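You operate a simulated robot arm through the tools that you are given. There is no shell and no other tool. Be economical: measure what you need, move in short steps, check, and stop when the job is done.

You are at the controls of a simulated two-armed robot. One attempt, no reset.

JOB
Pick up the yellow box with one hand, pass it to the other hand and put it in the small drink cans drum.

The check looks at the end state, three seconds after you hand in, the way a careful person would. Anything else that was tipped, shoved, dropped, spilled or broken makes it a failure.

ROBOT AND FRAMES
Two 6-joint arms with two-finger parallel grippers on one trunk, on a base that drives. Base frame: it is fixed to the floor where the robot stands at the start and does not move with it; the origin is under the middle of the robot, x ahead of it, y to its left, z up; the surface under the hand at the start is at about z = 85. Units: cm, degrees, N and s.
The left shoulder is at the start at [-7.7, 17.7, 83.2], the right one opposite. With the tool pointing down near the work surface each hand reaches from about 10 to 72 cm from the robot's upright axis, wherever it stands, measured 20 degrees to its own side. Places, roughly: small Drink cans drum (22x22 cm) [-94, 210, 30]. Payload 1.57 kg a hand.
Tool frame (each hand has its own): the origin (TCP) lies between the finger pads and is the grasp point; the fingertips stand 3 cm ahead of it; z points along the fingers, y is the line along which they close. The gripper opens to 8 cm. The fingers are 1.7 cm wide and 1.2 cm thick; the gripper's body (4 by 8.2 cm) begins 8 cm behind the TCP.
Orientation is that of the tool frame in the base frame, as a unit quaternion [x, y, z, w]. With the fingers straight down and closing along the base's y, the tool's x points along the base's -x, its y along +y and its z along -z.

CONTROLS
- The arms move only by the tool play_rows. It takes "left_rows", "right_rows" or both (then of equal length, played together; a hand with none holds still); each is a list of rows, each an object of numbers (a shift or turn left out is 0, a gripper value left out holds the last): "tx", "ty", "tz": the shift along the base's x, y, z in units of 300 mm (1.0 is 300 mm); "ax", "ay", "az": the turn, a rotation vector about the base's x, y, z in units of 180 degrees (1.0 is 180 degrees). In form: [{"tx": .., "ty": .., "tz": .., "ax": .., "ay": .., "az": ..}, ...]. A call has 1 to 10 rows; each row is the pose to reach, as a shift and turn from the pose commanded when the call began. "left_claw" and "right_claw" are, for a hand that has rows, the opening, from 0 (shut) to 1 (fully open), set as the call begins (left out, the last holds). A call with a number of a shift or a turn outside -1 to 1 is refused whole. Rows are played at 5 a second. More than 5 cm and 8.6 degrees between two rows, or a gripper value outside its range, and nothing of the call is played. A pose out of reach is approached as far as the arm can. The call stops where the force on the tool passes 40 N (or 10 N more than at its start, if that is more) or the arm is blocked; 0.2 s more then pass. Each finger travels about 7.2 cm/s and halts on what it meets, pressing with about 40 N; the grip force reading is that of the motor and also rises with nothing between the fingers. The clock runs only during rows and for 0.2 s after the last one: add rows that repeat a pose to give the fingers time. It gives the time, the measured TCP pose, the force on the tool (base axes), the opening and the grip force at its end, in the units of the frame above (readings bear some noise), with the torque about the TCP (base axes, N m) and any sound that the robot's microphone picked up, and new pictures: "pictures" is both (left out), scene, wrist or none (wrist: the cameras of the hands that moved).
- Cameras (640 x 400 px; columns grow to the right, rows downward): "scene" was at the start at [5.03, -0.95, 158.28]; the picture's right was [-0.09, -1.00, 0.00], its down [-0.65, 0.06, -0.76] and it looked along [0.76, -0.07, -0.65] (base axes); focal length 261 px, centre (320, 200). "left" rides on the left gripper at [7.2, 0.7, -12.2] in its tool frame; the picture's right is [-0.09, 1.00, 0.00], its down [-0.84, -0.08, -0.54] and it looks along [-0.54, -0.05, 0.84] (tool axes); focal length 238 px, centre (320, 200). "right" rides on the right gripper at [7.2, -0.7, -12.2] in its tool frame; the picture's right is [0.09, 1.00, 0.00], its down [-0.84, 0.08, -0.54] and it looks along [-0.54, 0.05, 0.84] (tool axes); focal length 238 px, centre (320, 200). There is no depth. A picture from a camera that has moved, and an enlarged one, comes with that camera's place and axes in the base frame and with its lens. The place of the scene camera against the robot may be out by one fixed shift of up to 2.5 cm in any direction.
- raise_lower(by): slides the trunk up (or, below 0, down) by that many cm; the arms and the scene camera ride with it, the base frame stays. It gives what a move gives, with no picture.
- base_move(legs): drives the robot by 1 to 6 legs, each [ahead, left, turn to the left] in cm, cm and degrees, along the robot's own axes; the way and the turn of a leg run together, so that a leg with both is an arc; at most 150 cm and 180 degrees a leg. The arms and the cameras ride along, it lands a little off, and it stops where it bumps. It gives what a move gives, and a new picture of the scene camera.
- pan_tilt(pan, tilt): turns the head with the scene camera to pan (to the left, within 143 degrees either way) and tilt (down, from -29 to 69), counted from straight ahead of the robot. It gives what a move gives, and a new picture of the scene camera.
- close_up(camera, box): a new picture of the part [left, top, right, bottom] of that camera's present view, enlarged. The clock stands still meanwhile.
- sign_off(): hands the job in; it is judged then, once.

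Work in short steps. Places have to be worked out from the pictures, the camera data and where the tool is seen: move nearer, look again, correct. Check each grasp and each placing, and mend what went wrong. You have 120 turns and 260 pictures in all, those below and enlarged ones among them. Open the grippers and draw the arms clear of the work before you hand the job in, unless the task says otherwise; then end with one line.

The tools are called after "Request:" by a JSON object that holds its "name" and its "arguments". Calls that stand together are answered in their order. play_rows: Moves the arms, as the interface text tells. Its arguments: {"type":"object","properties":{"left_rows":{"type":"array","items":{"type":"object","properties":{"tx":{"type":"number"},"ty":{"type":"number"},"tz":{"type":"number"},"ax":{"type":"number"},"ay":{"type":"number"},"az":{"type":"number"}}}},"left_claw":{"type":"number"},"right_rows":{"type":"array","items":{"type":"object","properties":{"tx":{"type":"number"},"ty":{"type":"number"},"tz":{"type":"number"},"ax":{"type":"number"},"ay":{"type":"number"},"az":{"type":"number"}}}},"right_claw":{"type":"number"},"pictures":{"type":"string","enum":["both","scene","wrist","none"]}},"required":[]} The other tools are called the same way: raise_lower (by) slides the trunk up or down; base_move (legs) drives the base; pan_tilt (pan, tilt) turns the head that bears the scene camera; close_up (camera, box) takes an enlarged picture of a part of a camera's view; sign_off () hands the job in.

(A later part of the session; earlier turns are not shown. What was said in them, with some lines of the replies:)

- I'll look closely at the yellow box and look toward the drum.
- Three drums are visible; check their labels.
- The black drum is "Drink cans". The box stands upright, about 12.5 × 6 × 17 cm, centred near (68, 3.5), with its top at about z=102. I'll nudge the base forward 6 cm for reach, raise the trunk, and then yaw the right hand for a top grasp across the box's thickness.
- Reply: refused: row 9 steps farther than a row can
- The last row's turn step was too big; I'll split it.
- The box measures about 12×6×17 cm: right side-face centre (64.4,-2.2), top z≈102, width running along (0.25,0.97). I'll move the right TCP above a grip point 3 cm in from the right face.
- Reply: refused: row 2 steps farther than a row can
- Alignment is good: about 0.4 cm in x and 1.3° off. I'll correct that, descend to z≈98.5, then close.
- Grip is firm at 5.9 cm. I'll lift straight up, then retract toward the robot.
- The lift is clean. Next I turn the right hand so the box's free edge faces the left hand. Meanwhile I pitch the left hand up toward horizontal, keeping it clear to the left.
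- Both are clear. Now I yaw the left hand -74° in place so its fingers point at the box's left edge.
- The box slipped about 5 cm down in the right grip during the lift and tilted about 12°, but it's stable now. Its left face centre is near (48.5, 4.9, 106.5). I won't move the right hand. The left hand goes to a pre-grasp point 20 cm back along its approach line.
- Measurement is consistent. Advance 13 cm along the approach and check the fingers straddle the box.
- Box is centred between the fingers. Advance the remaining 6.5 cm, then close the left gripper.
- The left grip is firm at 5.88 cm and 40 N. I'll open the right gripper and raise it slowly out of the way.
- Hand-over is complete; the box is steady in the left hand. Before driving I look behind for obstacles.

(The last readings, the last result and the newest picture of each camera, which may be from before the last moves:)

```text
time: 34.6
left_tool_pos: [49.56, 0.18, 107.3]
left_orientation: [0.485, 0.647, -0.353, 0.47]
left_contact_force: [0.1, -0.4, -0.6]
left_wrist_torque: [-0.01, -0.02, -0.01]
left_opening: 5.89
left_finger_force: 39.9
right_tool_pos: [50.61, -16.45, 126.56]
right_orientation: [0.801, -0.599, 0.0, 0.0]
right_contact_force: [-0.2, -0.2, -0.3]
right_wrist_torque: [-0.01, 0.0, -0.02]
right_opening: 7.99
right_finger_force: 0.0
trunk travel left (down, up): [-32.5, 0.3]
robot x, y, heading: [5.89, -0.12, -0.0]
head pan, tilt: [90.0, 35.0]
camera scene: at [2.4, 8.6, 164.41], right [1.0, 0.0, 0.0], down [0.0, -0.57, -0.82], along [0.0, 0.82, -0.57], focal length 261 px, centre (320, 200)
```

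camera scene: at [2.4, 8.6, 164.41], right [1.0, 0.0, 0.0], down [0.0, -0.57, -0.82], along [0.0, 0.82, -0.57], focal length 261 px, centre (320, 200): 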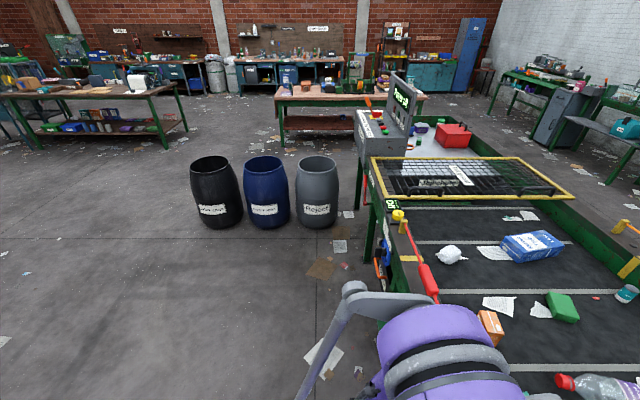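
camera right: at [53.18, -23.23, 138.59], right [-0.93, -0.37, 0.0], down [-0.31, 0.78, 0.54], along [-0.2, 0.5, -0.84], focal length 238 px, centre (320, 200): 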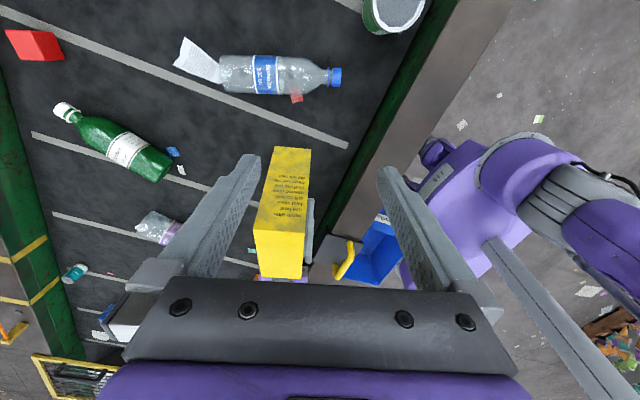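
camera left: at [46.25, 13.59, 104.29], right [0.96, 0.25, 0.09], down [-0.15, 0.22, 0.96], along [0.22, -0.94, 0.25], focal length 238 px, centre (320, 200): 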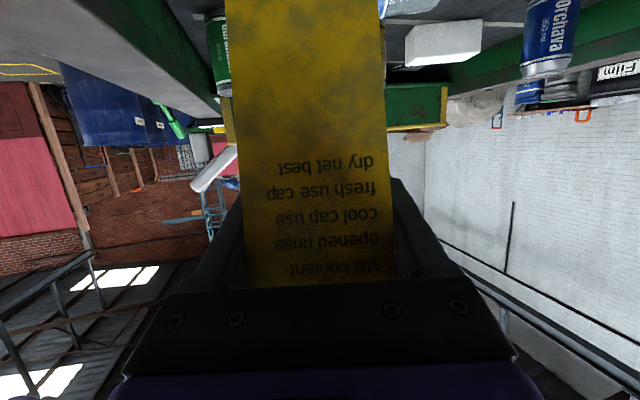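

The floor behind and to the left is open. I raise the box gently for clearance, then reverse and turn.

Request:
{"name": "play_rows", "arguments": {"left_rows": [{"tz": 0.02}, {"tz": 0.05}, {"tz": 0.09}, {"tz": 0.13}, {"tz": 0.17}, {"tz": 0.21}, {"tz": 0.24}, {"tz": 0.26}, {"tz": 0.26}], "pictures": "wrist"}}

Request:
{"name": "base_move", "arguments": {"legs": [[-10, 0, 0]]}}

Request:
{"name": "close_up", "arguments": {"camera": "left", "box": [160, 0, 480, 300]}}

```text
time: 36.6
left_tool_pos: [49.77, 0.25, 115.05]
left_orientation: [0.485, 0.648, -0.352, 0.47]
left_contact_force: [-0.1, 0.9, -1.2]
left_wrist_torque: [-0.02, 0.0, 0.02]
left_opening: 5.9
left_finger_force: 40.2
right_tool_pos: [50.67, -16.34, 126.57]
right_orientation: [0.8, -0.599, 0.0, 0.0]
right_contact_force: [0.3, 0.3, -0.7]
right_wrist_torque: [0.04, -0.01, 0.02]
right_opening: 7.97
right_finger_force: 0.1
trunk travel left (down, up): [-32.5, 0.3]
robot x, y, heading: [5.81, -0.21, 0.0]
head pan, tilt: [90.0, 35.0]
camera left: at [46.38, 13.68, 111.99], right [0.96, 0.25, 0.09], down [-0.15, 0.22, 0.96], along [0.22, -0.94, 0.25], focal length 238 px, centre (320, 200)
```

left: 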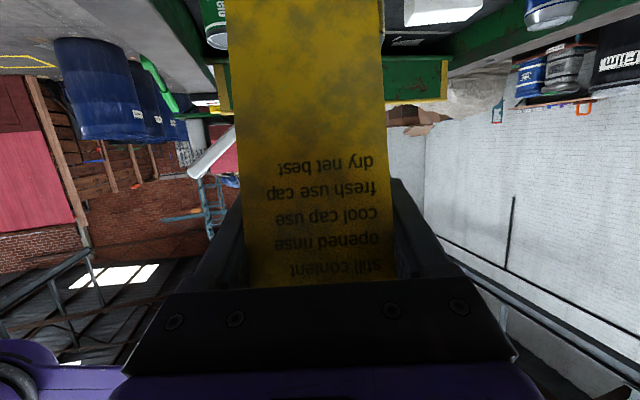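

```text
time: 37.8
left_tool_pos: [39.77, 0.36, 115.11]
left_orientation: [0.485, 0.648, -0.352, 0.47]
left_contact_force: [-0.4, 0.6, -0.7]
left_wrist_torque: [0.01, -0.03, -0.01]
left_opening: 5.88
left_finger_force: 40.2
right_tool_pos: [40.64, -16.43, 126.58]
right_orientation: [0.801, -0.599, 0.0, 0.0]
right_contact_force: [0.0, -0.3, 0.6]
right_wrist_torque: [0.01, 0.0, -0.03]
right_opening: 7.99
right_finger_force: 0.0
trunk travel left (down, up): [-32.5, 0.3]
robot x, y, heading: [-3.93, -0.33, -0.0]
head pan, tilt: [90.0, 35.0]
camera scene: at [-7.61, 8.59, 164.45], right [1.0, 0.0, 0.0], down [0.0, -0.57, -0.82], along [0.0, 0.82, -0.57], focal length 261 px, centre (320, 200)
```

scene: 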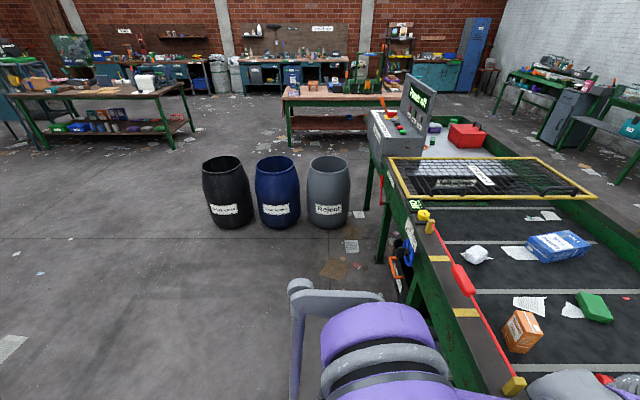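

```text
1.33 times, centred on (320, 150) of left
camera zoom: at [36.38, 13.69, 112.02], right [0.96, 0.25, 0.09], down [-0.15, 0.22, 0.96], along [0.23, -0.94, 0.25], focal length 318 px, centre (320, 267)
```

zoom: 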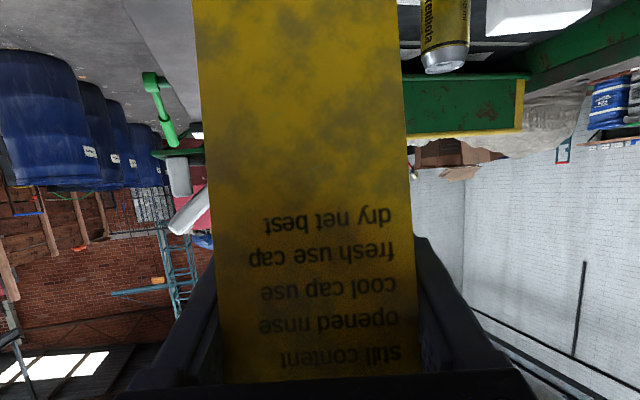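

No slip. I continue reversing 52 cm and turn left 90°, with the head facing forward.

Request:
{"name": "base_move", "arguments": {"legs": [[-52, 0, 0], [0, 0, 45], [0, 0, 45]]}}

Request:
{"name": "pan_tilt", "arguments": {"pan": 10, "tilt": 30}}

Request:
{"name": "close_up", "arguments": {"camera": "left", "box": [160, 0, 480, 300]}}

```text
time: 44.9
left_tool_pos: [-56.34, 43.34, 115.09]
left_orientation: [-0.114, 0.801, 0.082, 0.582]
left_contact_force: [0.8, -0.5, 0.1]
left_wrist_torque: [-0.01, 0.02, 0.0]
left_opening: 5.92
left_finger_force: 40.0
right_tool_pos: [-39.6, 44.28, 126.71]
right_orientation: [0.99, 0.141, 0.0, 0.0]
right_contact_force: [0.0, 0.2, 0.4]
right_wrist_torque: [0.03, -0.03, 0.01]
right_opening: 7.99
right_finger_force: 0.0
trunk travel left (down, up): [-32.5, 0.3]
robot x, y, heading: [-56.19, -0.23, 89.6]
head pan, tilt: [90.0, 35.0]
camera scene: at [-64.3, -4.74, 164.41], right [0.0, 1.0, 0.0], down [0.57, 0.0, -0.82], along [-0.82, 0.0, -0.57], focal length 261 px, centre (320, 200)
```

scene: 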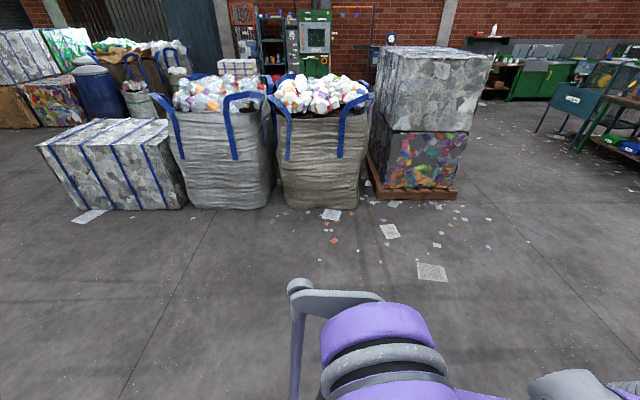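

```text
time: 46.5
left_tool_pos: [-56.25, 43.35, 114.98]
left_orientation: [-0.113, 0.801, 0.082, 0.583]
left_contact_force: [0.1, -0.3, -0.3]
left_wrist_torque: [-0.03, -0.03, 0.01]
left_opening: 5.91
left_finger_force: 40.5
right_tool_pos: [-39.52, 44.33, 126.71]
right_orientation: [0.99, 0.141, 0.0, -0.001]
right_contact_force: [-0.7, -0.1, -0.5]
right_wrist_torque: [0.02, 0.0, -0.02]
right_opening: 8.0
right_finger_force: 0.1
trunk travel left (down, up): [-32.5, 0.3]
robot x, y, heading: [-56.51, -0.41, 89.6]
head pan, tilt: [10.0, 30.0]
camera scene: at [-57.03, 4.13, 165.19], right [0.99, 0.17, 0.0], down [0.09, -0.49, -0.87], along [-0.15, 0.85, -0.5], focal length 261 px, centre (320, 200)
```

scene: 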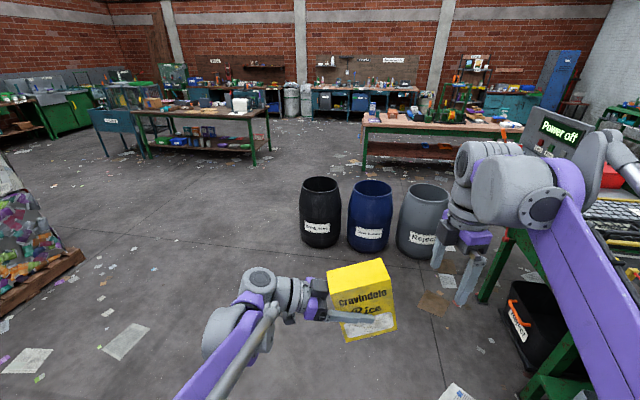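

```text
1.33 times, centred on (320, 150) of left
camera zoom: at [-69.81, 40.3, 111.99], right [-0.25, 0.96, 0.09], down [-0.23, -0.15, 0.96], along [0.94, 0.22, 0.25], focal length 318 px, centre (320, 267)
```

zoom: 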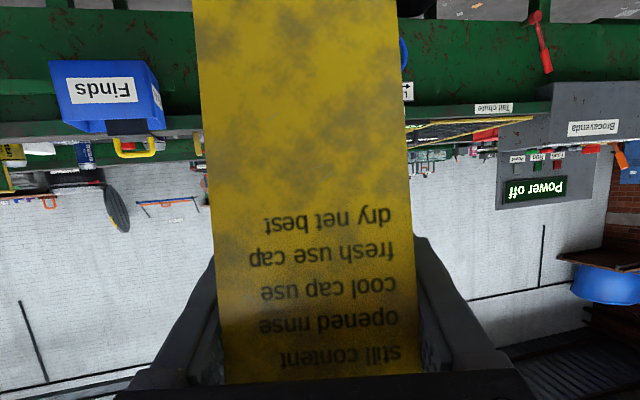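

The box is steady. The drum centre is estimated at (-92, 210), with the rim at z≈60. I drive ahead 125 and left 30.

Request:
{"name": "base_move", "arguments": {"legs": [[125, 30, 0]]}}

Request:
{"name": "pan_tilt", "arguments": {"pan": 0, "tilt": 50}}

```text
time: 52.8
left_tool_pos: [-87.56, 165.41, 114.97]
left_orientation: [-0.12, 0.8, 0.087, 0.581]
left_contact_force: [0.0, 0.6, 0.0]
left_wrist_torque: [0.02, -0.03, 0.03]
left_opening: 5.87
left_finger_force: 40.2
right_tool_pos: [-70.95, 166.42, 126.57]
right_orientation: [0.989, 0.148, 0.0, 0.0]
right_contact_force: [0.5, -0.6, -0.7]
right_wrist_torque: [-0.01, 0.01, 0.01]
right_opening: 8.02
right_finger_force: 0.1
trunk travel left (down, up): [-32.5, 0.3]
robot x, y, heading: [-86.86, 121.8, 90.5]
head pan, tilt: [10.0, 30.0]
camera scene: at [-87.79, 125.98, 165.19], right [0.98, 0.19, 0.0], down [0.09, -0.49, -0.87], along [-0.16, 0.85, -0.5], focal length 261 px, centre (320, 200)
```

scene: 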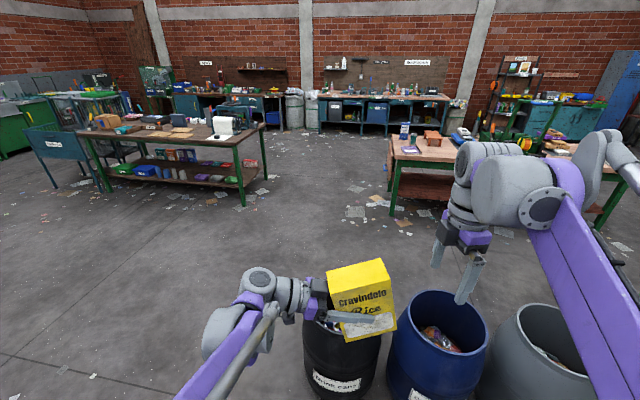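

```text
time: 53.6
left_tool_pos: [-87.53, 165.31, 114.98]
left_orientation: [-0.119, 0.8, 0.086, 0.581]
left_contact_force: [0.4, 0.3, -0.1]
left_wrist_torque: [0.03, -0.01, 0.0]
left_opening: 5.91
left_finger_force: 39.7
right_tool_pos: [-70.96, 166.55, 126.61]
right_orientation: [0.989, 0.149, 0.0, 0.0]
right_contact_force: [0.3, 0.3, -0.1]
right_wrist_torque: [0.0, 0.0, -0.03]
right_opening: 8.0
right_finger_force: 0.1
trunk travel left (down, up): [-32.5, 0.3]
robot x, y, heading: [-87.06, 121.64, 90.7]
head pan, tilt: [0.0, 50.0]
camera scene: at [-86.21, 124.81, 162.25], right [1.0, 0.01, 0.0], down [0.01, -0.77, -0.64], along [-0.01, 0.64, -0.77], focal length 261 px, centre (320, 200)
```

scene: 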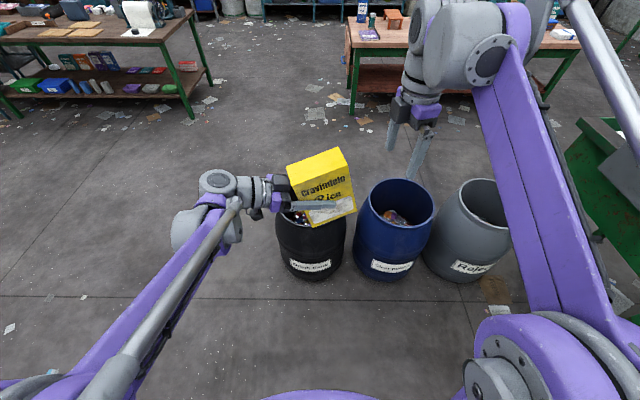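

Robot is at (-87,122) and the drum rim is about 85 cm ahead and 5 cm left. I drive 33 ahead and 5 left, then look.

Request:
{"name": "base_move", "arguments": {"legs": [[33, 5, 0]]}}

Request:
{"name": "pan_tilt", "arguments": {"pan": 0, "tilt": 62}}

```text
time: 55.8
left_tool_pos: [-92.48, 198.45, 115.01]
left_orientation: [-0.117, 0.801, 0.084, 0.582]
left_contact_force: [-0.1, -0.1, -1.3]
left_wrist_torque: [0.04, -0.01, 0.0]
left_opening: 5.93
left_finger_force: 40.0
right_tool_pos: [-75.9, 199.46, 126.49]
right_orientation: [0.99, 0.144, 0.0, 0.0]
right_contact_force: [-0.2, -0.6, -0.4]
right_wrist_torque: [-0.01, -0.01, 0.0]
right_opening: 8.01
right_finger_force: 0.2
trunk travel left (down, up): [-32.5, 0.3]
robot x, y, heading: [-92.12, 155.06, 90.4]
head pan, tilt: [0.0, 50.0]
camera scene: at [-91.43, 157.93, 162.22], right [1.0, 0.0, 0.0], down [0.0, -0.77, -0.64], along [0.0, 0.64, -0.77], focal length 261 px, centre (320, 200)
```

scene: 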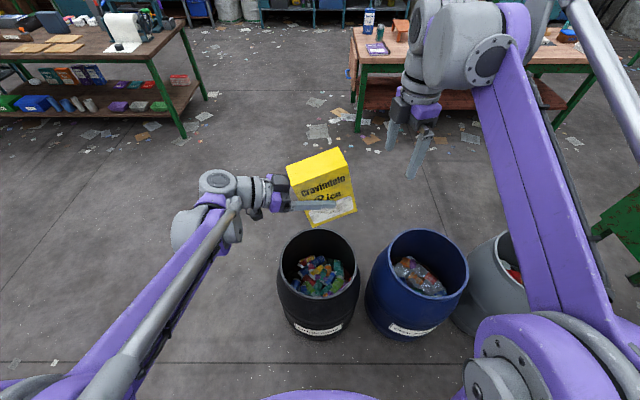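

```text
time: 56.6
left_tool_pos: [-92.59, 198.6, 115.05]
left_orientation: [-0.117, 0.8, 0.085, 0.582]
left_contact_force: [-0.9, -0.4, 0.0]
left_wrist_torque: [0.02, 0.01, 0.03]
left_opening: 5.88
left_finger_force: 40.0
right_tool_pos: [-75.78, 199.48, 126.59]
right_orientation: [0.989, 0.145, 0.001, 0.0]
right_contact_force: [-0.2, 0.4, -0.7]
right_wrist_torque: [-0.05, 0.0, -0.03]
right_opening: 8.01
right_finger_force: 0.0
trunk travel left (down, up): [-32.5, 0.3]
robot x, y, heading: [-92.01, 154.62, 90.2]
head pan, tilt: [0.0, 62.0]
camera scene: at [-91.43, 156.76, 160.76], right [1.0, 0.0, 0.0], down [0.0, -0.88, -0.47], along [0.0, 0.47, -0.88], focal length 261 px, centre (320, 200)
```

scene: 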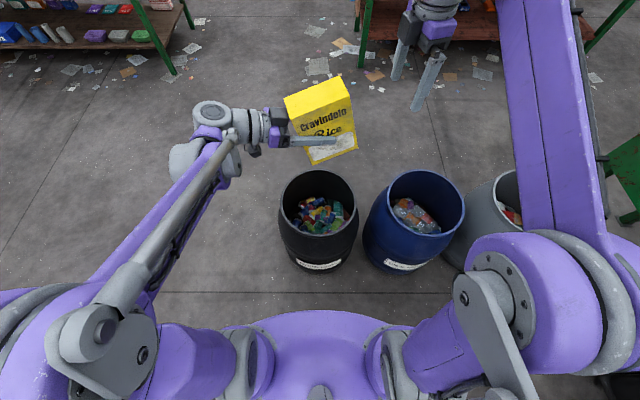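

The black drum's opening (with cans in it) is centred near (-92, 210), about 30 cm wide inside. I move the box over it and tilt the tool 50° further down so the gripper can dip in.

Request:
{"name": "play_rows", "arguments": {"left_rows": [{"ty": 0.03, "ax": -0.008, "ay": 0.027}, {"ty": 0.08, "ax": -0.018, "ay": 0.06}, {"ty": 0.13, "ax": -0.028, "ay": 0.097}, {"ty": 0.18, "ax": -0.039, "ay": 0.134}, {"ty": 0.24, "ax": -0.05, "ay": 0.17}, {"ty": 0.3, "ax": -0.06, "ay": 0.205}, {"ty": 0.345, "ax": -0.07, "ay": 0.24}, {"ty": 0.37, "ax": -0.078, "ay": 0.267}, {"ty": 0.37, "ax": -0.078, "ay": 0.267}]}}

```text
time: 58.6
left_tool_pos: [-92.51, 209.64, 115.13]
left_orientation: [-0.14, 0.972, 0.029, 0.188]
left_contact_force: [-0.1, -0.3, -0.9]
left_wrist_torque: [0.0, -0.01, 0.0]
left_opening: 5.92
left_finger_force: 39.6
right_tool_pos: [-75.87, 199.5, 126.56]
right_orientation: [0.989, 0.145, -0.001, 0.0]
right_contact_force: [0.5, -0.3, -0.4]
right_wrist_torque: [0.0, 0.02, 0.01]
right_opening: 8.01
right_finger_force: 0.0
trunk travel left (down, up): [-32.5, 0.3]
robot x, y, heading: [-92.35, 154.92, 90.3]
head pan, tilt: [0.0, 62.0]
camera scene: at [-91.45, 156.7, 160.75], right [1.0, 0.0, 0.0], down [0.0, -0.88, -0.47], along [0.0, 0.47, -0.88], focal length 261 px, centre (320, 200)
camera left: at [-103.57, 207.02, 123.76], right [-0.2, 0.98, 0.04], down [0.57, 0.09, 0.81], along [0.79, 0.19, -0.58], focal length 238 px, centre (320, 200)
```

scene: 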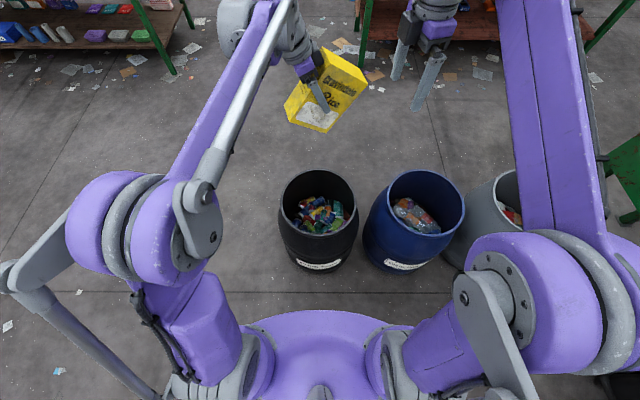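
left: 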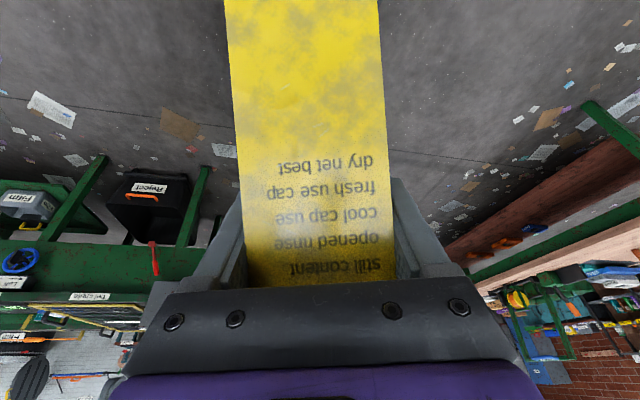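

Lower the trunk 20 cm, bringing the TCP to z≈95, then recheck alignment over the drum.

Request:
{"name": "raise_lower", "arguments": {"by": -20}}

Request:
{"name": "pan_tilt", "arguments": {"pan": 0, "tilt": 58}}

Request:
{"name": "close_up", "arguments": {"camera": "left", "box": [0, 0, 640, 400]}}

Request:
{"name": "close_up", "arguments": {"camera": "right", "box": [0, 0, 640, 400]}}

```text
time: 60.8
left_tool_pos: [-92.61, 209.65, 95.1]
left_orientation: [-0.141, 0.972, 0.03, 0.187]
left_contact_force: [0.0, 0.5, 0.0]
left_wrist_torque: [0.01, 0.01, 0.02]
left_opening: 5.9
left_finger_force: 39.4
right_tool_pos: [-75.83, 199.46, 106.61]
right_orientation: [0.99, 0.144, -0.001, -0.001]
right_contact_force: [0.1, 0.2, 0.0]
right_wrist_torque: [-0.02, 0.01, -0.03]
right_opening: 7.98
right_finger_force: 0.0
trunk travel left (down, up): [-12.5, 20.3]
robot x, y, heading: [-92.07, 154.71, 90.4]
head pan, tilt: [0.0, 62.0]
```

```text
time: 61.4
left_tool_pos: [-92.48, 209.7, 94.96]
left_orientation: [-0.141, 0.972, 0.03, 0.187]
left_contact_force: [-0.9, 0.1, 1.0]
left_wrist_torque: [0.0, -0.01, -0.01]
left_opening: 5.88
left_finger_force: 40.1
right_tool_pos: [-75.88, 199.5, 106.57]
right_orientation: [0.989, 0.145, 0.0, 0.0]
right_contact_force: [0.8, 0.2, 0.8]
right_wrist_torque: [-0.02, 0.03, -0.02]
right_opening: 8.02
right_finger_force: 0.0
trunk travel left (down, up): [-12.5, 20.3]
robot x, y, heading: [-91.88, 154.99, 90.3]
head pan, tilt: [0.0, 58.0]
camera scene: at [-91.43, 158.81, 140.82], right [1.0, 0.0, 0.0], down [0.0, -0.85, -0.53], along [0.0, 0.53, -0.85], focal length 261 px, centre (320, 200)
```

scene: 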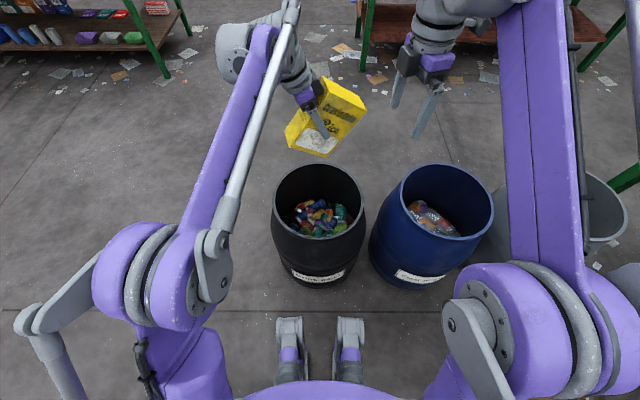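

```text
1.00 times, centred on (320, 200) of left (not enlarged: the box is as wide or as high as the picture)
camera zoom: at [-103.59, 207.07, 103.68], right [-0.2, 0.98, 0.04], down [0.57, 0.09, 0.81], along [0.79, 0.19, -0.58], focal length 238 px, centre (320, 200)
```

zoom: 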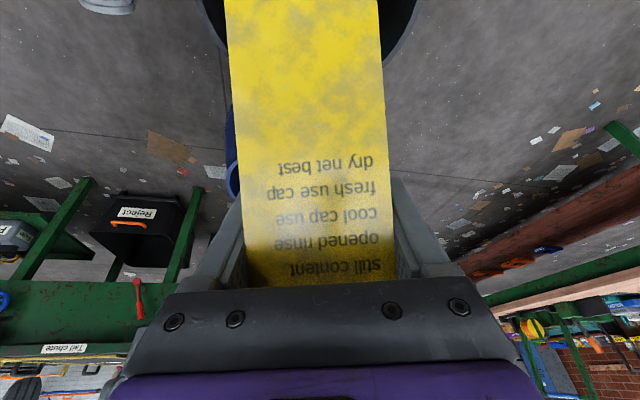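

```text
1.00 times, centred on (320, 200) of right (not enlarged: the box is as wide or as high as the picture)
camera zoom: at [-69.23, 202.3, 118.6], right [0.37, -0.93, 0.0], down [-0.78, -0.31, 0.54], along [-0.5, -0.2, -0.84], focal length 238 px, centre (320, 200)
```

zoom: 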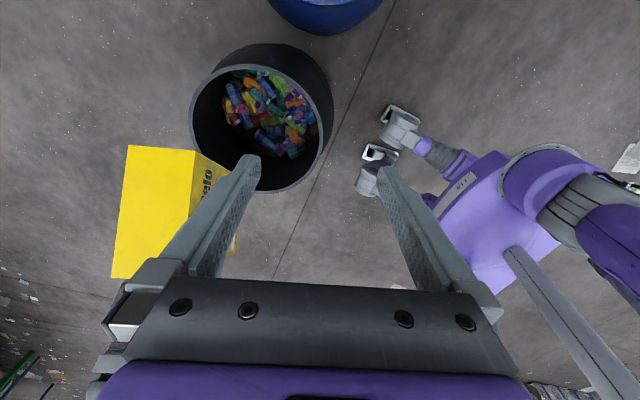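

Request:
{"name": "close_up", "arguments": {"camera": "right", "box": [160, 20, 360, 220]}}

```text
2.00 times, centred on (260, 120) of right
camera zoom: at [-69.23, 202.3, 118.6], right [0.37, -0.93, 0.0], down [-0.78, -0.31, 0.54], along [-0.5, -0.2, -0.84], focal length 477 px, centre (440, 360)
```

zoom: 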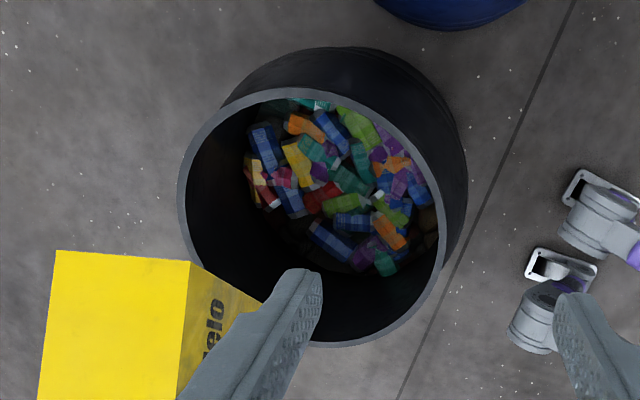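

Rim centre is about (-91.3, 210.3) and the TCP is at (-92.5, 209.7), so they align well. I lower gently by 18 cm with a small correction.

Request:
{"name": "play_rows", "arguments": {"left_rows": [{"tx": 0.01, "ty": 0.005, "tz": -0.04}, {"tx": 0.02, "ty": 0.01, "tz": -0.1}, {"tx": 0.03, "ty": 0.015, "tz": -0.17}, {"tx": 0.03, "ty": 0.02, "tz": -0.24}, {"tx": 0.03, "ty": 0.02, "tz": -0.31}, {"tx": 0.03, "ty": 0.02, "tz": -0.38}, {"tx": 0.03, "ty": 0.02, "tz": -0.45}, {"tx": 0.03, "ty": 0.02, "tz": -0.52}, {"tx": 0.03, "ty": 0.02, "tz": -0.57}, {"tx": 0.03, "ty": 0.02, "tz": -0.6}]}}

Request:
{"name": "close_up", "arguments": {"camera": "right", "box": [100, 20, 360, 220]}}

```text
time: 63.6
left_tool_pos: [-91.68, 210.31, 76.99]
left_orientation: [-0.141, 0.972, 0.029, 0.188]
left_contact_force: [-0.6, 0.2, -0.7]
left_wrist_torque: [0.03, 0.02, -0.01]
left_opening: 5.9
left_finger_force: 39.4
right_tool_pos: [-75.98, 199.56, 106.54]
right_orientation: [0.989, 0.145, 0.0, 0.0]
right_contact_force: [0.6, 1.0, 0.1]
right_wrist_torque: [-0.04, 0.0, -0.02]
right_opening: 8.01
right_finger_force: 0.0
trunk travel left (down, up): [-12.5, 20.3]
robot x, y, heading: [-92.36, 154.95, 90.5]
head pan, tilt: [0.0, 58.0]
camera scene: at [-91.43, 158.82, 140.82], right [1.0, 0.0, 0.0], down [0.0, -0.85, -0.53], along [0.0, 0.53, -0.85], focal length 261 px, centre (320, 200)
camera left: at [-102.75, 207.67, 85.66], right [-0.2, 0.98, 0.04], down [0.57, 0.09, 0.81], along [0.79, 0.19, -0.58], focal length 238 px, centre (320, 200)
```

scene: 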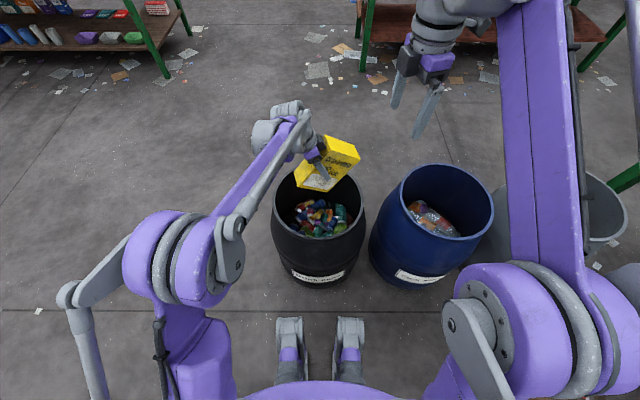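
left: 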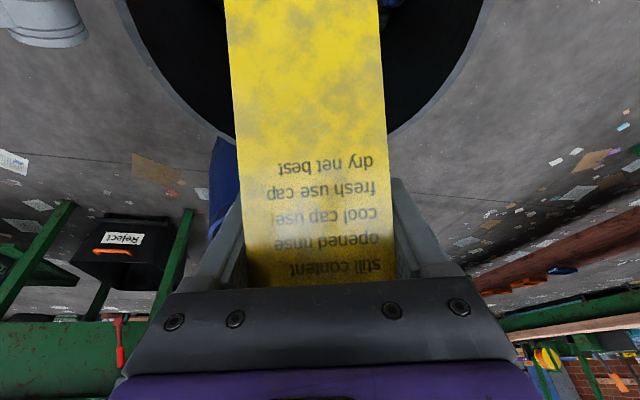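

```text
2.00 times, centred on (230, 120) of right
camera zoom: at [-69.23, 202.3, 118.6], right [0.37, -0.93, 0.0], down [-0.78, -0.31, 0.54], along [-0.5, -0.2, -0.84], focal length 477 px, centre (500, 360)
```

zoom: 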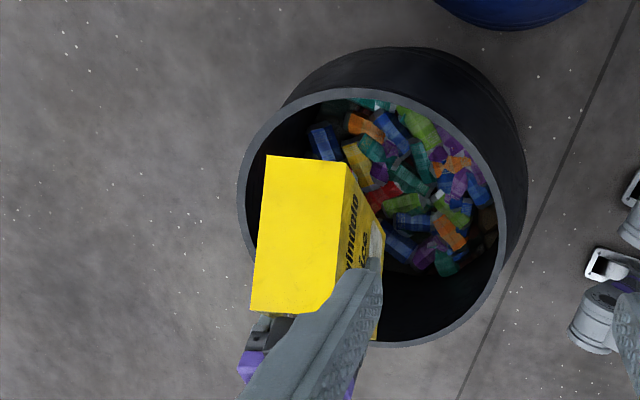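

The box is entering the drum and needs about 1 cm of correction in -x and -y. I continue down 17 cm gently.

Request:
{"name": "play_rows", "arguments": {"left_rows": [{"tx": -0.015, "ty": -0.015, "tz": -0.03}, {"tx": -0.033, "ty": -0.035, "tz": -0.09}, {"tx": -0.033, "ty": -0.035, "tz": -0.15}, {"tx": -0.033, "ty": -0.035, "tz": -0.22}, {"tx": -0.033, "ty": -0.035, "tz": -0.29}, {"tx": -0.033, "ty": -0.035, "tz": -0.36}, {"tx": -0.033, "ty": -0.035, "tz": -0.43}, {"tx": -0.033, "ty": -0.035, "tz": -0.49}, {"tx": -0.033, "ty": -0.035, "tz": -0.54}, {"tx": -0.033, "ty": -0.035, "tz": -0.57}]}}

Request:
{"name": "close_up", "arguments": {"camera": "right", "box": [100, 20, 360, 220]}}

```text
time: 65.8
left_tool_pos: [-92.81, 209.22, 59.84]
left_orientation: [-0.14, 0.972, 0.029, 0.188]
left_contact_force: [-0.2, -1.0, -0.6]
left_wrist_torque: [0.0, 0.0, 0.02]
left_opening: 5.89
left_finger_force: 40.0
right_tool_pos: [-75.84, 199.53, 106.64]
right_orientation: [0.99, 0.144, 0.001, 0.001]
right_contact_force: [-0.2, -0.1, 0.0]
right_wrist_torque: [0.03, -0.01, 0.0]
right_opening: 8.03
right_finger_force: 0.1
trunk travel left (down, up): [-12.5, 20.3]
robot x, y, heading: [-92.29, 154.69, 90.2]
head pan, tilt: [0.0, 58.0]
camera scene: at [-91.44, 158.82, 140.82], right [1.0, 0.0, 0.0], down [0.0, -0.85, -0.53], along [0.0, 0.53, -0.85], focal length 261 px, centre (320, 200)
camera left: at [-103.78, 206.61, 68.56], right [-0.2, 0.98, 0.04], down [0.57, 0.09, 0.81], along [0.79, 0.19, -0.58], focal length 238 px, centre (320, 200)
```

scene: 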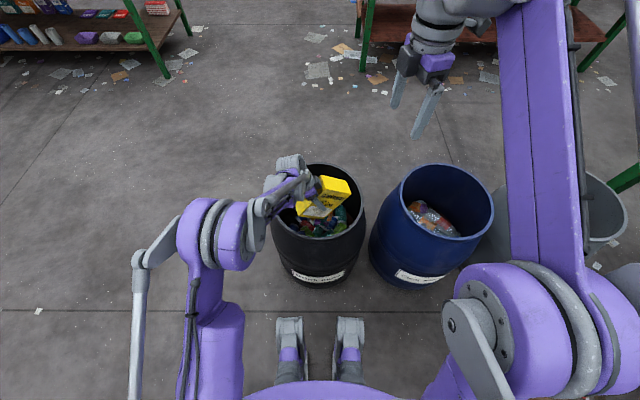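
left: 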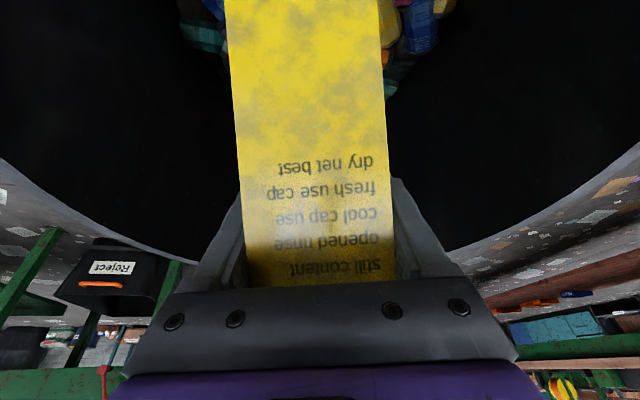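

```text
2.00 times, centred on (230, 120) of right
camera zoom: at [-69.23, 202.31, 118.6], right [0.37, -0.93, 0.0], down [-0.78, -0.31, 0.54], along [-0.5, -0.2, -0.84], focal length 477 px, centre (500, 360)
```

zoom: 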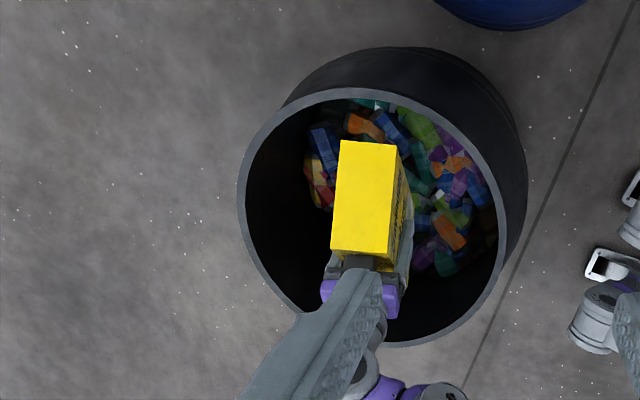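

All clear inside the rim. Lower 7 cm more to shorten the drop.

Request:
{"name": "play_rows", "arguments": {"left_rows": [{"tz": -0.03}, {"tz": -0.07}, {"tz": -0.12}, {"tz": -0.17}, {"tz": -0.21}, {"tz": -0.233}, {"tz": -0.233}]}}

Request:
{"name": "close_up", "arguments": {"camera": "right", "box": [100, 20, 360, 220]}}

```text
time: 67.4
left_tool_pos: [-92.54, 209.08, 52.85]
left_orientation: [-0.14, 0.972, 0.028, 0.187]
left_contact_force: [0.8, 0.8, 0.2]
left_wrist_torque: [-0.02, -0.03, 0.02]
left_opening: 5.91
left_finger_force: 40.0
right_tool_pos: [-75.74, 199.53, 106.63]
right_orientation: [0.989, 0.145, 0.0, -0.001]
right_contact_force: [-0.5, 0.2, -0.4]
right_wrist_torque: [0.03, -0.03, 0.0]
right_opening: 7.97
right_finger_force: 0.0
trunk travel left (down, up): [-12.5, 20.3]
robot x, y, heading: [-92.09, 155.03, 90.4]
head pan, tilt: [0.0, 58.0]
camera scene: at [-91.43, 158.8, 140.82], right [1.0, 0.0, 0.0], down [0.0, -0.85, -0.53], along [0.0, 0.53, -0.85], focal length 261 px, centre (320, 200)
camera left: at [-103.64, 206.55, 61.56], right [-0.2, 0.98, 0.04], down [0.57, 0.09, 0.81], along [0.79, 0.19, -0.58], focal length 238 px, centre (320, 200)
```

scene: 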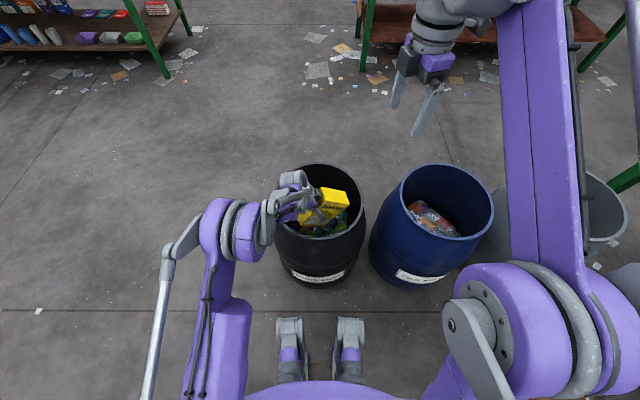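
left: 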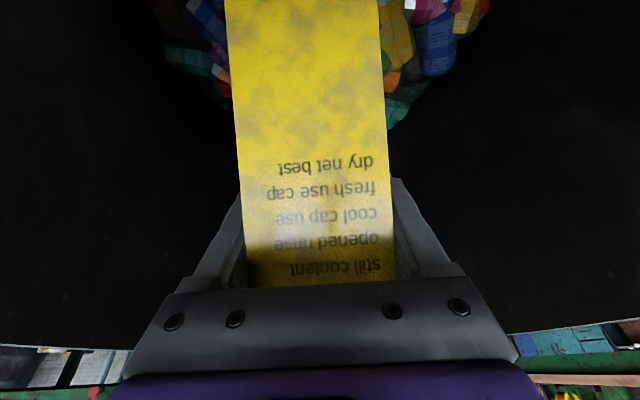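

```text
2.00 times, centred on (230, 120) of right
camera zoom: at [-69.23, 202.29, 118.6], right [0.37, -0.93, 0.0], down [-0.78, -0.31, 0.54], along [-0.5, -0.2, -0.84], focal length 477 px, centre (500, 360)
```

zoom: 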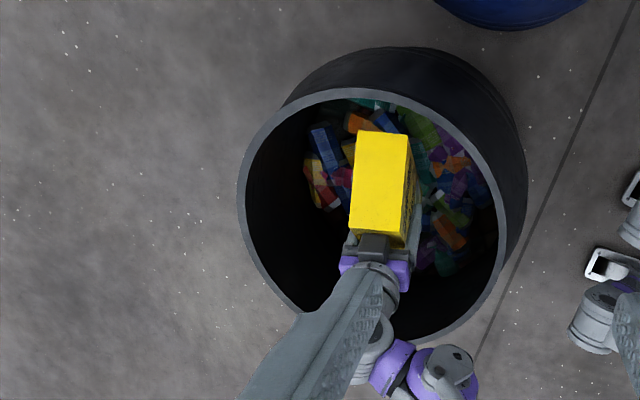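

No contact, and the box is well below the rim. Release.

Request:
{"name": "play_rows", "arguments": {"left_rows": [{}, {}, {}, {}, {}], "left_claw": 1}}

```text
time: 68.6
left_tool_pos: [-92.63, 209.07, 52.89]
left_orientation: [-0.141, 0.972, 0.03, 0.187]
left_contact_force: [0.3, 0.2, 0.0]
left_wrist_torque: [-0.01, -0.01, 0.03]
left_opening: 8.01
left_finger_force: 0.0
right_tool_pos: [-75.77, 199.55, 106.68]
right_orientation: [0.99, 0.144, 0.0, -0.001]
right_contact_force: [0.6, 0.8, 0.5]
right_wrist_torque: [-0.02, 0.01, 0.0]
right_opening: 8.0
right_finger_force: 0.1
trunk travel left (down, up): [-12.5, 20.3]
robot x, y, heading: [-91.74, 154.73, 90.1]
head pan, tilt: [0.0, 58.0]
camera scene: at [-91.43, 158.81, 140.82], right [1.0, 0.0, 0.0], down [0.0, -0.85, -0.53], along [0.0, 0.53, -0.85], focal length 261 px, centre (320, 200)
camera left: at [-103.63, 206.55, 61.57], right [-0.2, 0.98, 0.04], down [0.57, 0.09, 0.81], along [0.79, 0.19, -0.58], focal length 238 px, centre (320, 200)
```

scene: 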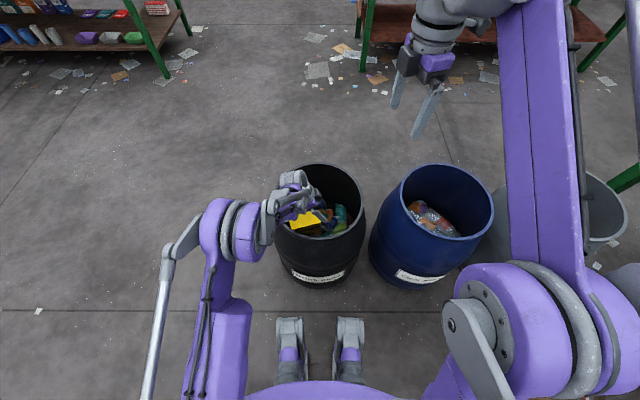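
left: 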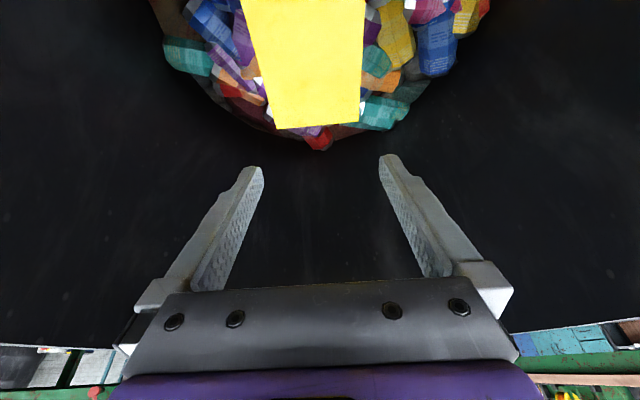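

The box dropped onto the cans inside the drum. I draw the left hand straight up and out.

Request:
{"name": "play_rows", "arguments": {"left_rows": [{"tz": 0.08}, {"tz": 0.2}, {"tz": 0.33}, {"tz": 0.46}, {"tz": 0.6}, {"tz": 0.74}, {"tz": 0.88}, {"tz": 0.98}]}}

Request:
{"name": "base_move", "arguments": {"legs": [[-25, 0, 0]]}}

Request:
{"name": "close_up", "arguments": {"camera": "scene", "box": [220, 20, 480, 180]}}

```text
time: 70.4
left_tool_pos: [-92.7, 209.33, 82.29]
left_orientation: [-0.14, 0.972, 0.029, 0.187]
left_contact_force: [0.8, -0.1, 0.2]
left_wrist_torque: [-0.04, 0.02, 0.01]
left_opening: 8.0
left_finger_force: 0.0
right_tool_pos: [-75.87, 199.59, 106.54]
right_orientation: [0.99, 0.144, 0.0, -0.001]
right_contact_force: [-0.4, 0.2, 0.1]
right_wrist_torque: [-0.01, 0.01, 0.0]
right_opening: 8.01
right_finger_force: 0.0
trunk travel left (down, up): [-12.5, 20.3]
robot x, y, heading: [-92.57, 155.09, 90.2]
head pan, tilt: [0.0, 58.0]
camera scene: at [-91.43, 158.78, 140.82], right [1.0, 0.0, 0.0], down [0.0, -0.85, -0.53], along [0.0, 0.53, -0.85], focal length 261 px, centre (320, 200)
camera left: at [-103.79, 206.68, 90.97], right [-0.2, 0.98, 0.04], down [0.57, 0.09, 0.81], along [0.79, 0.19, -0.58], focal length 238 px, centre (320, 200)
```

scene: 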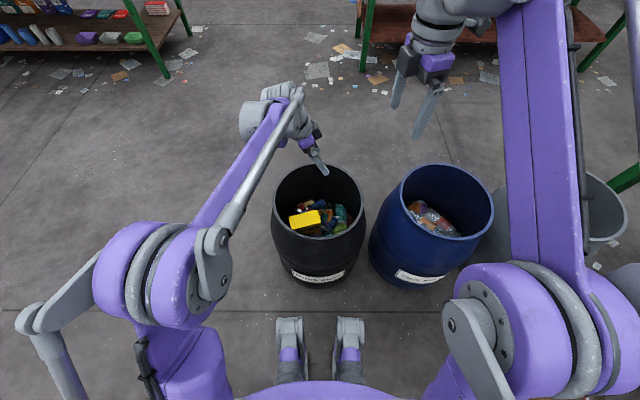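
left: 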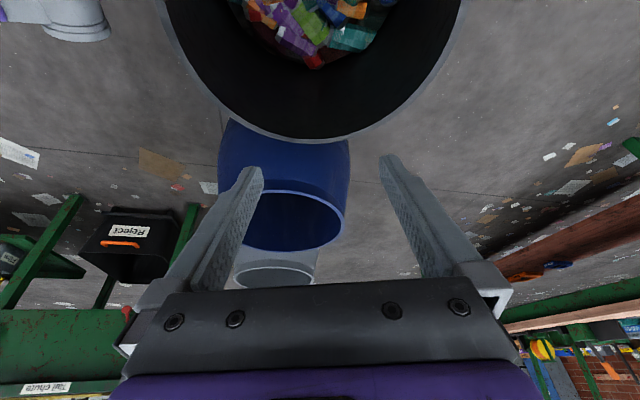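

```text
time: 72.2
left_tool_pos: [-92.57, 184.57, 82.3]
left_orientation: [-0.141, 0.972, 0.03, 0.188]
left_contact_force: [-0.1, 0.1, 0.0]
left_wrist_torque: [0.03, -0.03, -0.01]
left_opening: 8.0
left_finger_force: 0.0
right_tool_pos: [-75.76, 174.81, 106.63]
right_orientation: [0.989, 0.145, 0.0, 0.0]
right_contact_force: [0.2, -0.8, -0.4]
right_wrist_torque: [0.05, -0.03, 0.02]
right_opening: 8.0
right_finger_force: 0.2
trunk travel left (down, up): [-12.5, 20.3]
robot x, y, heading: [-92.13, 130.41, 90.3]
head pan, tilt: [0.0, 58.0]
camera scene: at [-91.32, 134.09, 140.82], right [1.0, 0.0, 0.0], down [0.0, -0.85, -0.53], along [0.0, 0.53, -0.85], focal length 261 px, centre (320, 200)
```

scene: 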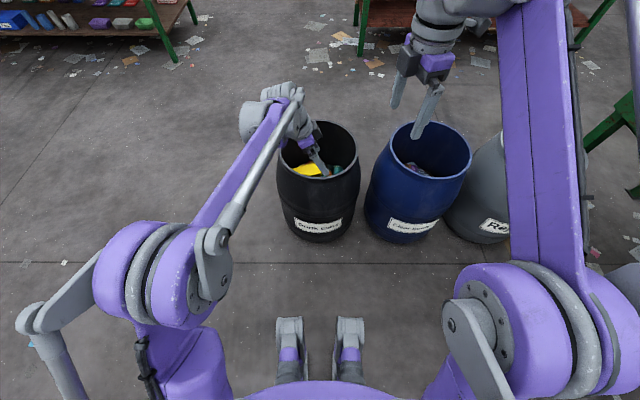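

```text
2.46 times, centred on (350, 100) of scene
camera zoom: at [-91.32, 134.09, 140.82], right [1.0, 0.0, 0.0], down [0.0, -0.85, -0.53], along [0.0, 0.53, -0.85], focal length 642 px, centre (246, 446)
```

zoom: 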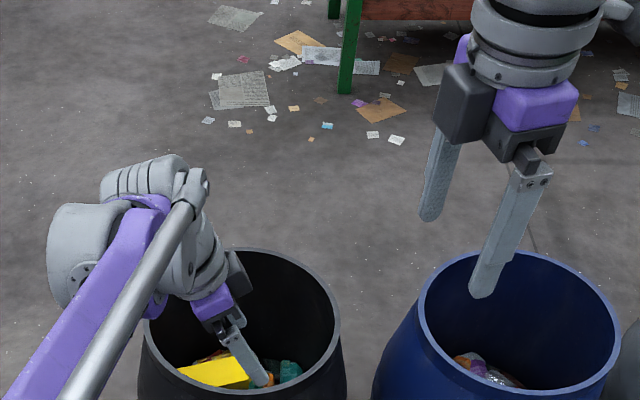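

The box rests in the Drink cans drum, and nothing else was disturbed. I back off further to draw the arms fully clear.

Request:
{"name": "base_move", "arguments": {"legs": [[-35, 0, 0]]}}

```text
time: 74.5
left_tool_pos: [-92.32, 149.63, 82.26]
left_orientation: [-0.139, 0.972, 0.03, 0.187]
left_contact_force: [-0.3, 0.5, 0.6]
left_wrist_torque: [0.01, 0.01, -0.02]
left_opening: 7.99
left_finger_force: 0.0
right_tool_pos: [-75.55, 139.88, 106.58]
right_orientation: [0.99, 0.142, 0.0, 0.0]
right_contact_force: [0.1, 0.5, -0.4]
right_wrist_torque: [0.01, -0.01, -0.02]
right_opening: 7.99
right_finger_force: 0.1
trunk travel left (down, up): [-12.5, 20.3]
robot x, y, heading: [-92.21, 95.49, 90.0]
head pan, tilt: [0.0, 58.0]
camera scene: at [-91.22, 99.2, 140.82], right [1.0, 0.0, 0.0], down [0.0, -0.85, -0.53], along [0.0, 0.53, -0.85], focal length 261 px, centre (320, 200)
```

scene: 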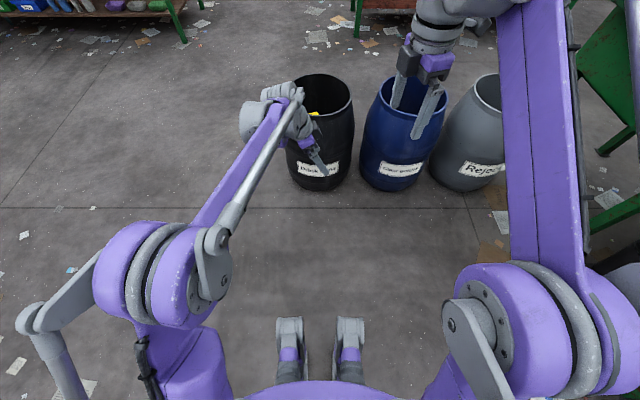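

The arms are clear, the grippers are open and the drums are all upright, so I'm handing in.

Request:
{"name": "sign_off", "arguments": {}}

```text
The job is handed in.
```

The yellow box was picked up with the right hand, passed to the left, and is now resting on the cans in the small drink cans drum; I saw nothing else knocked or moved.
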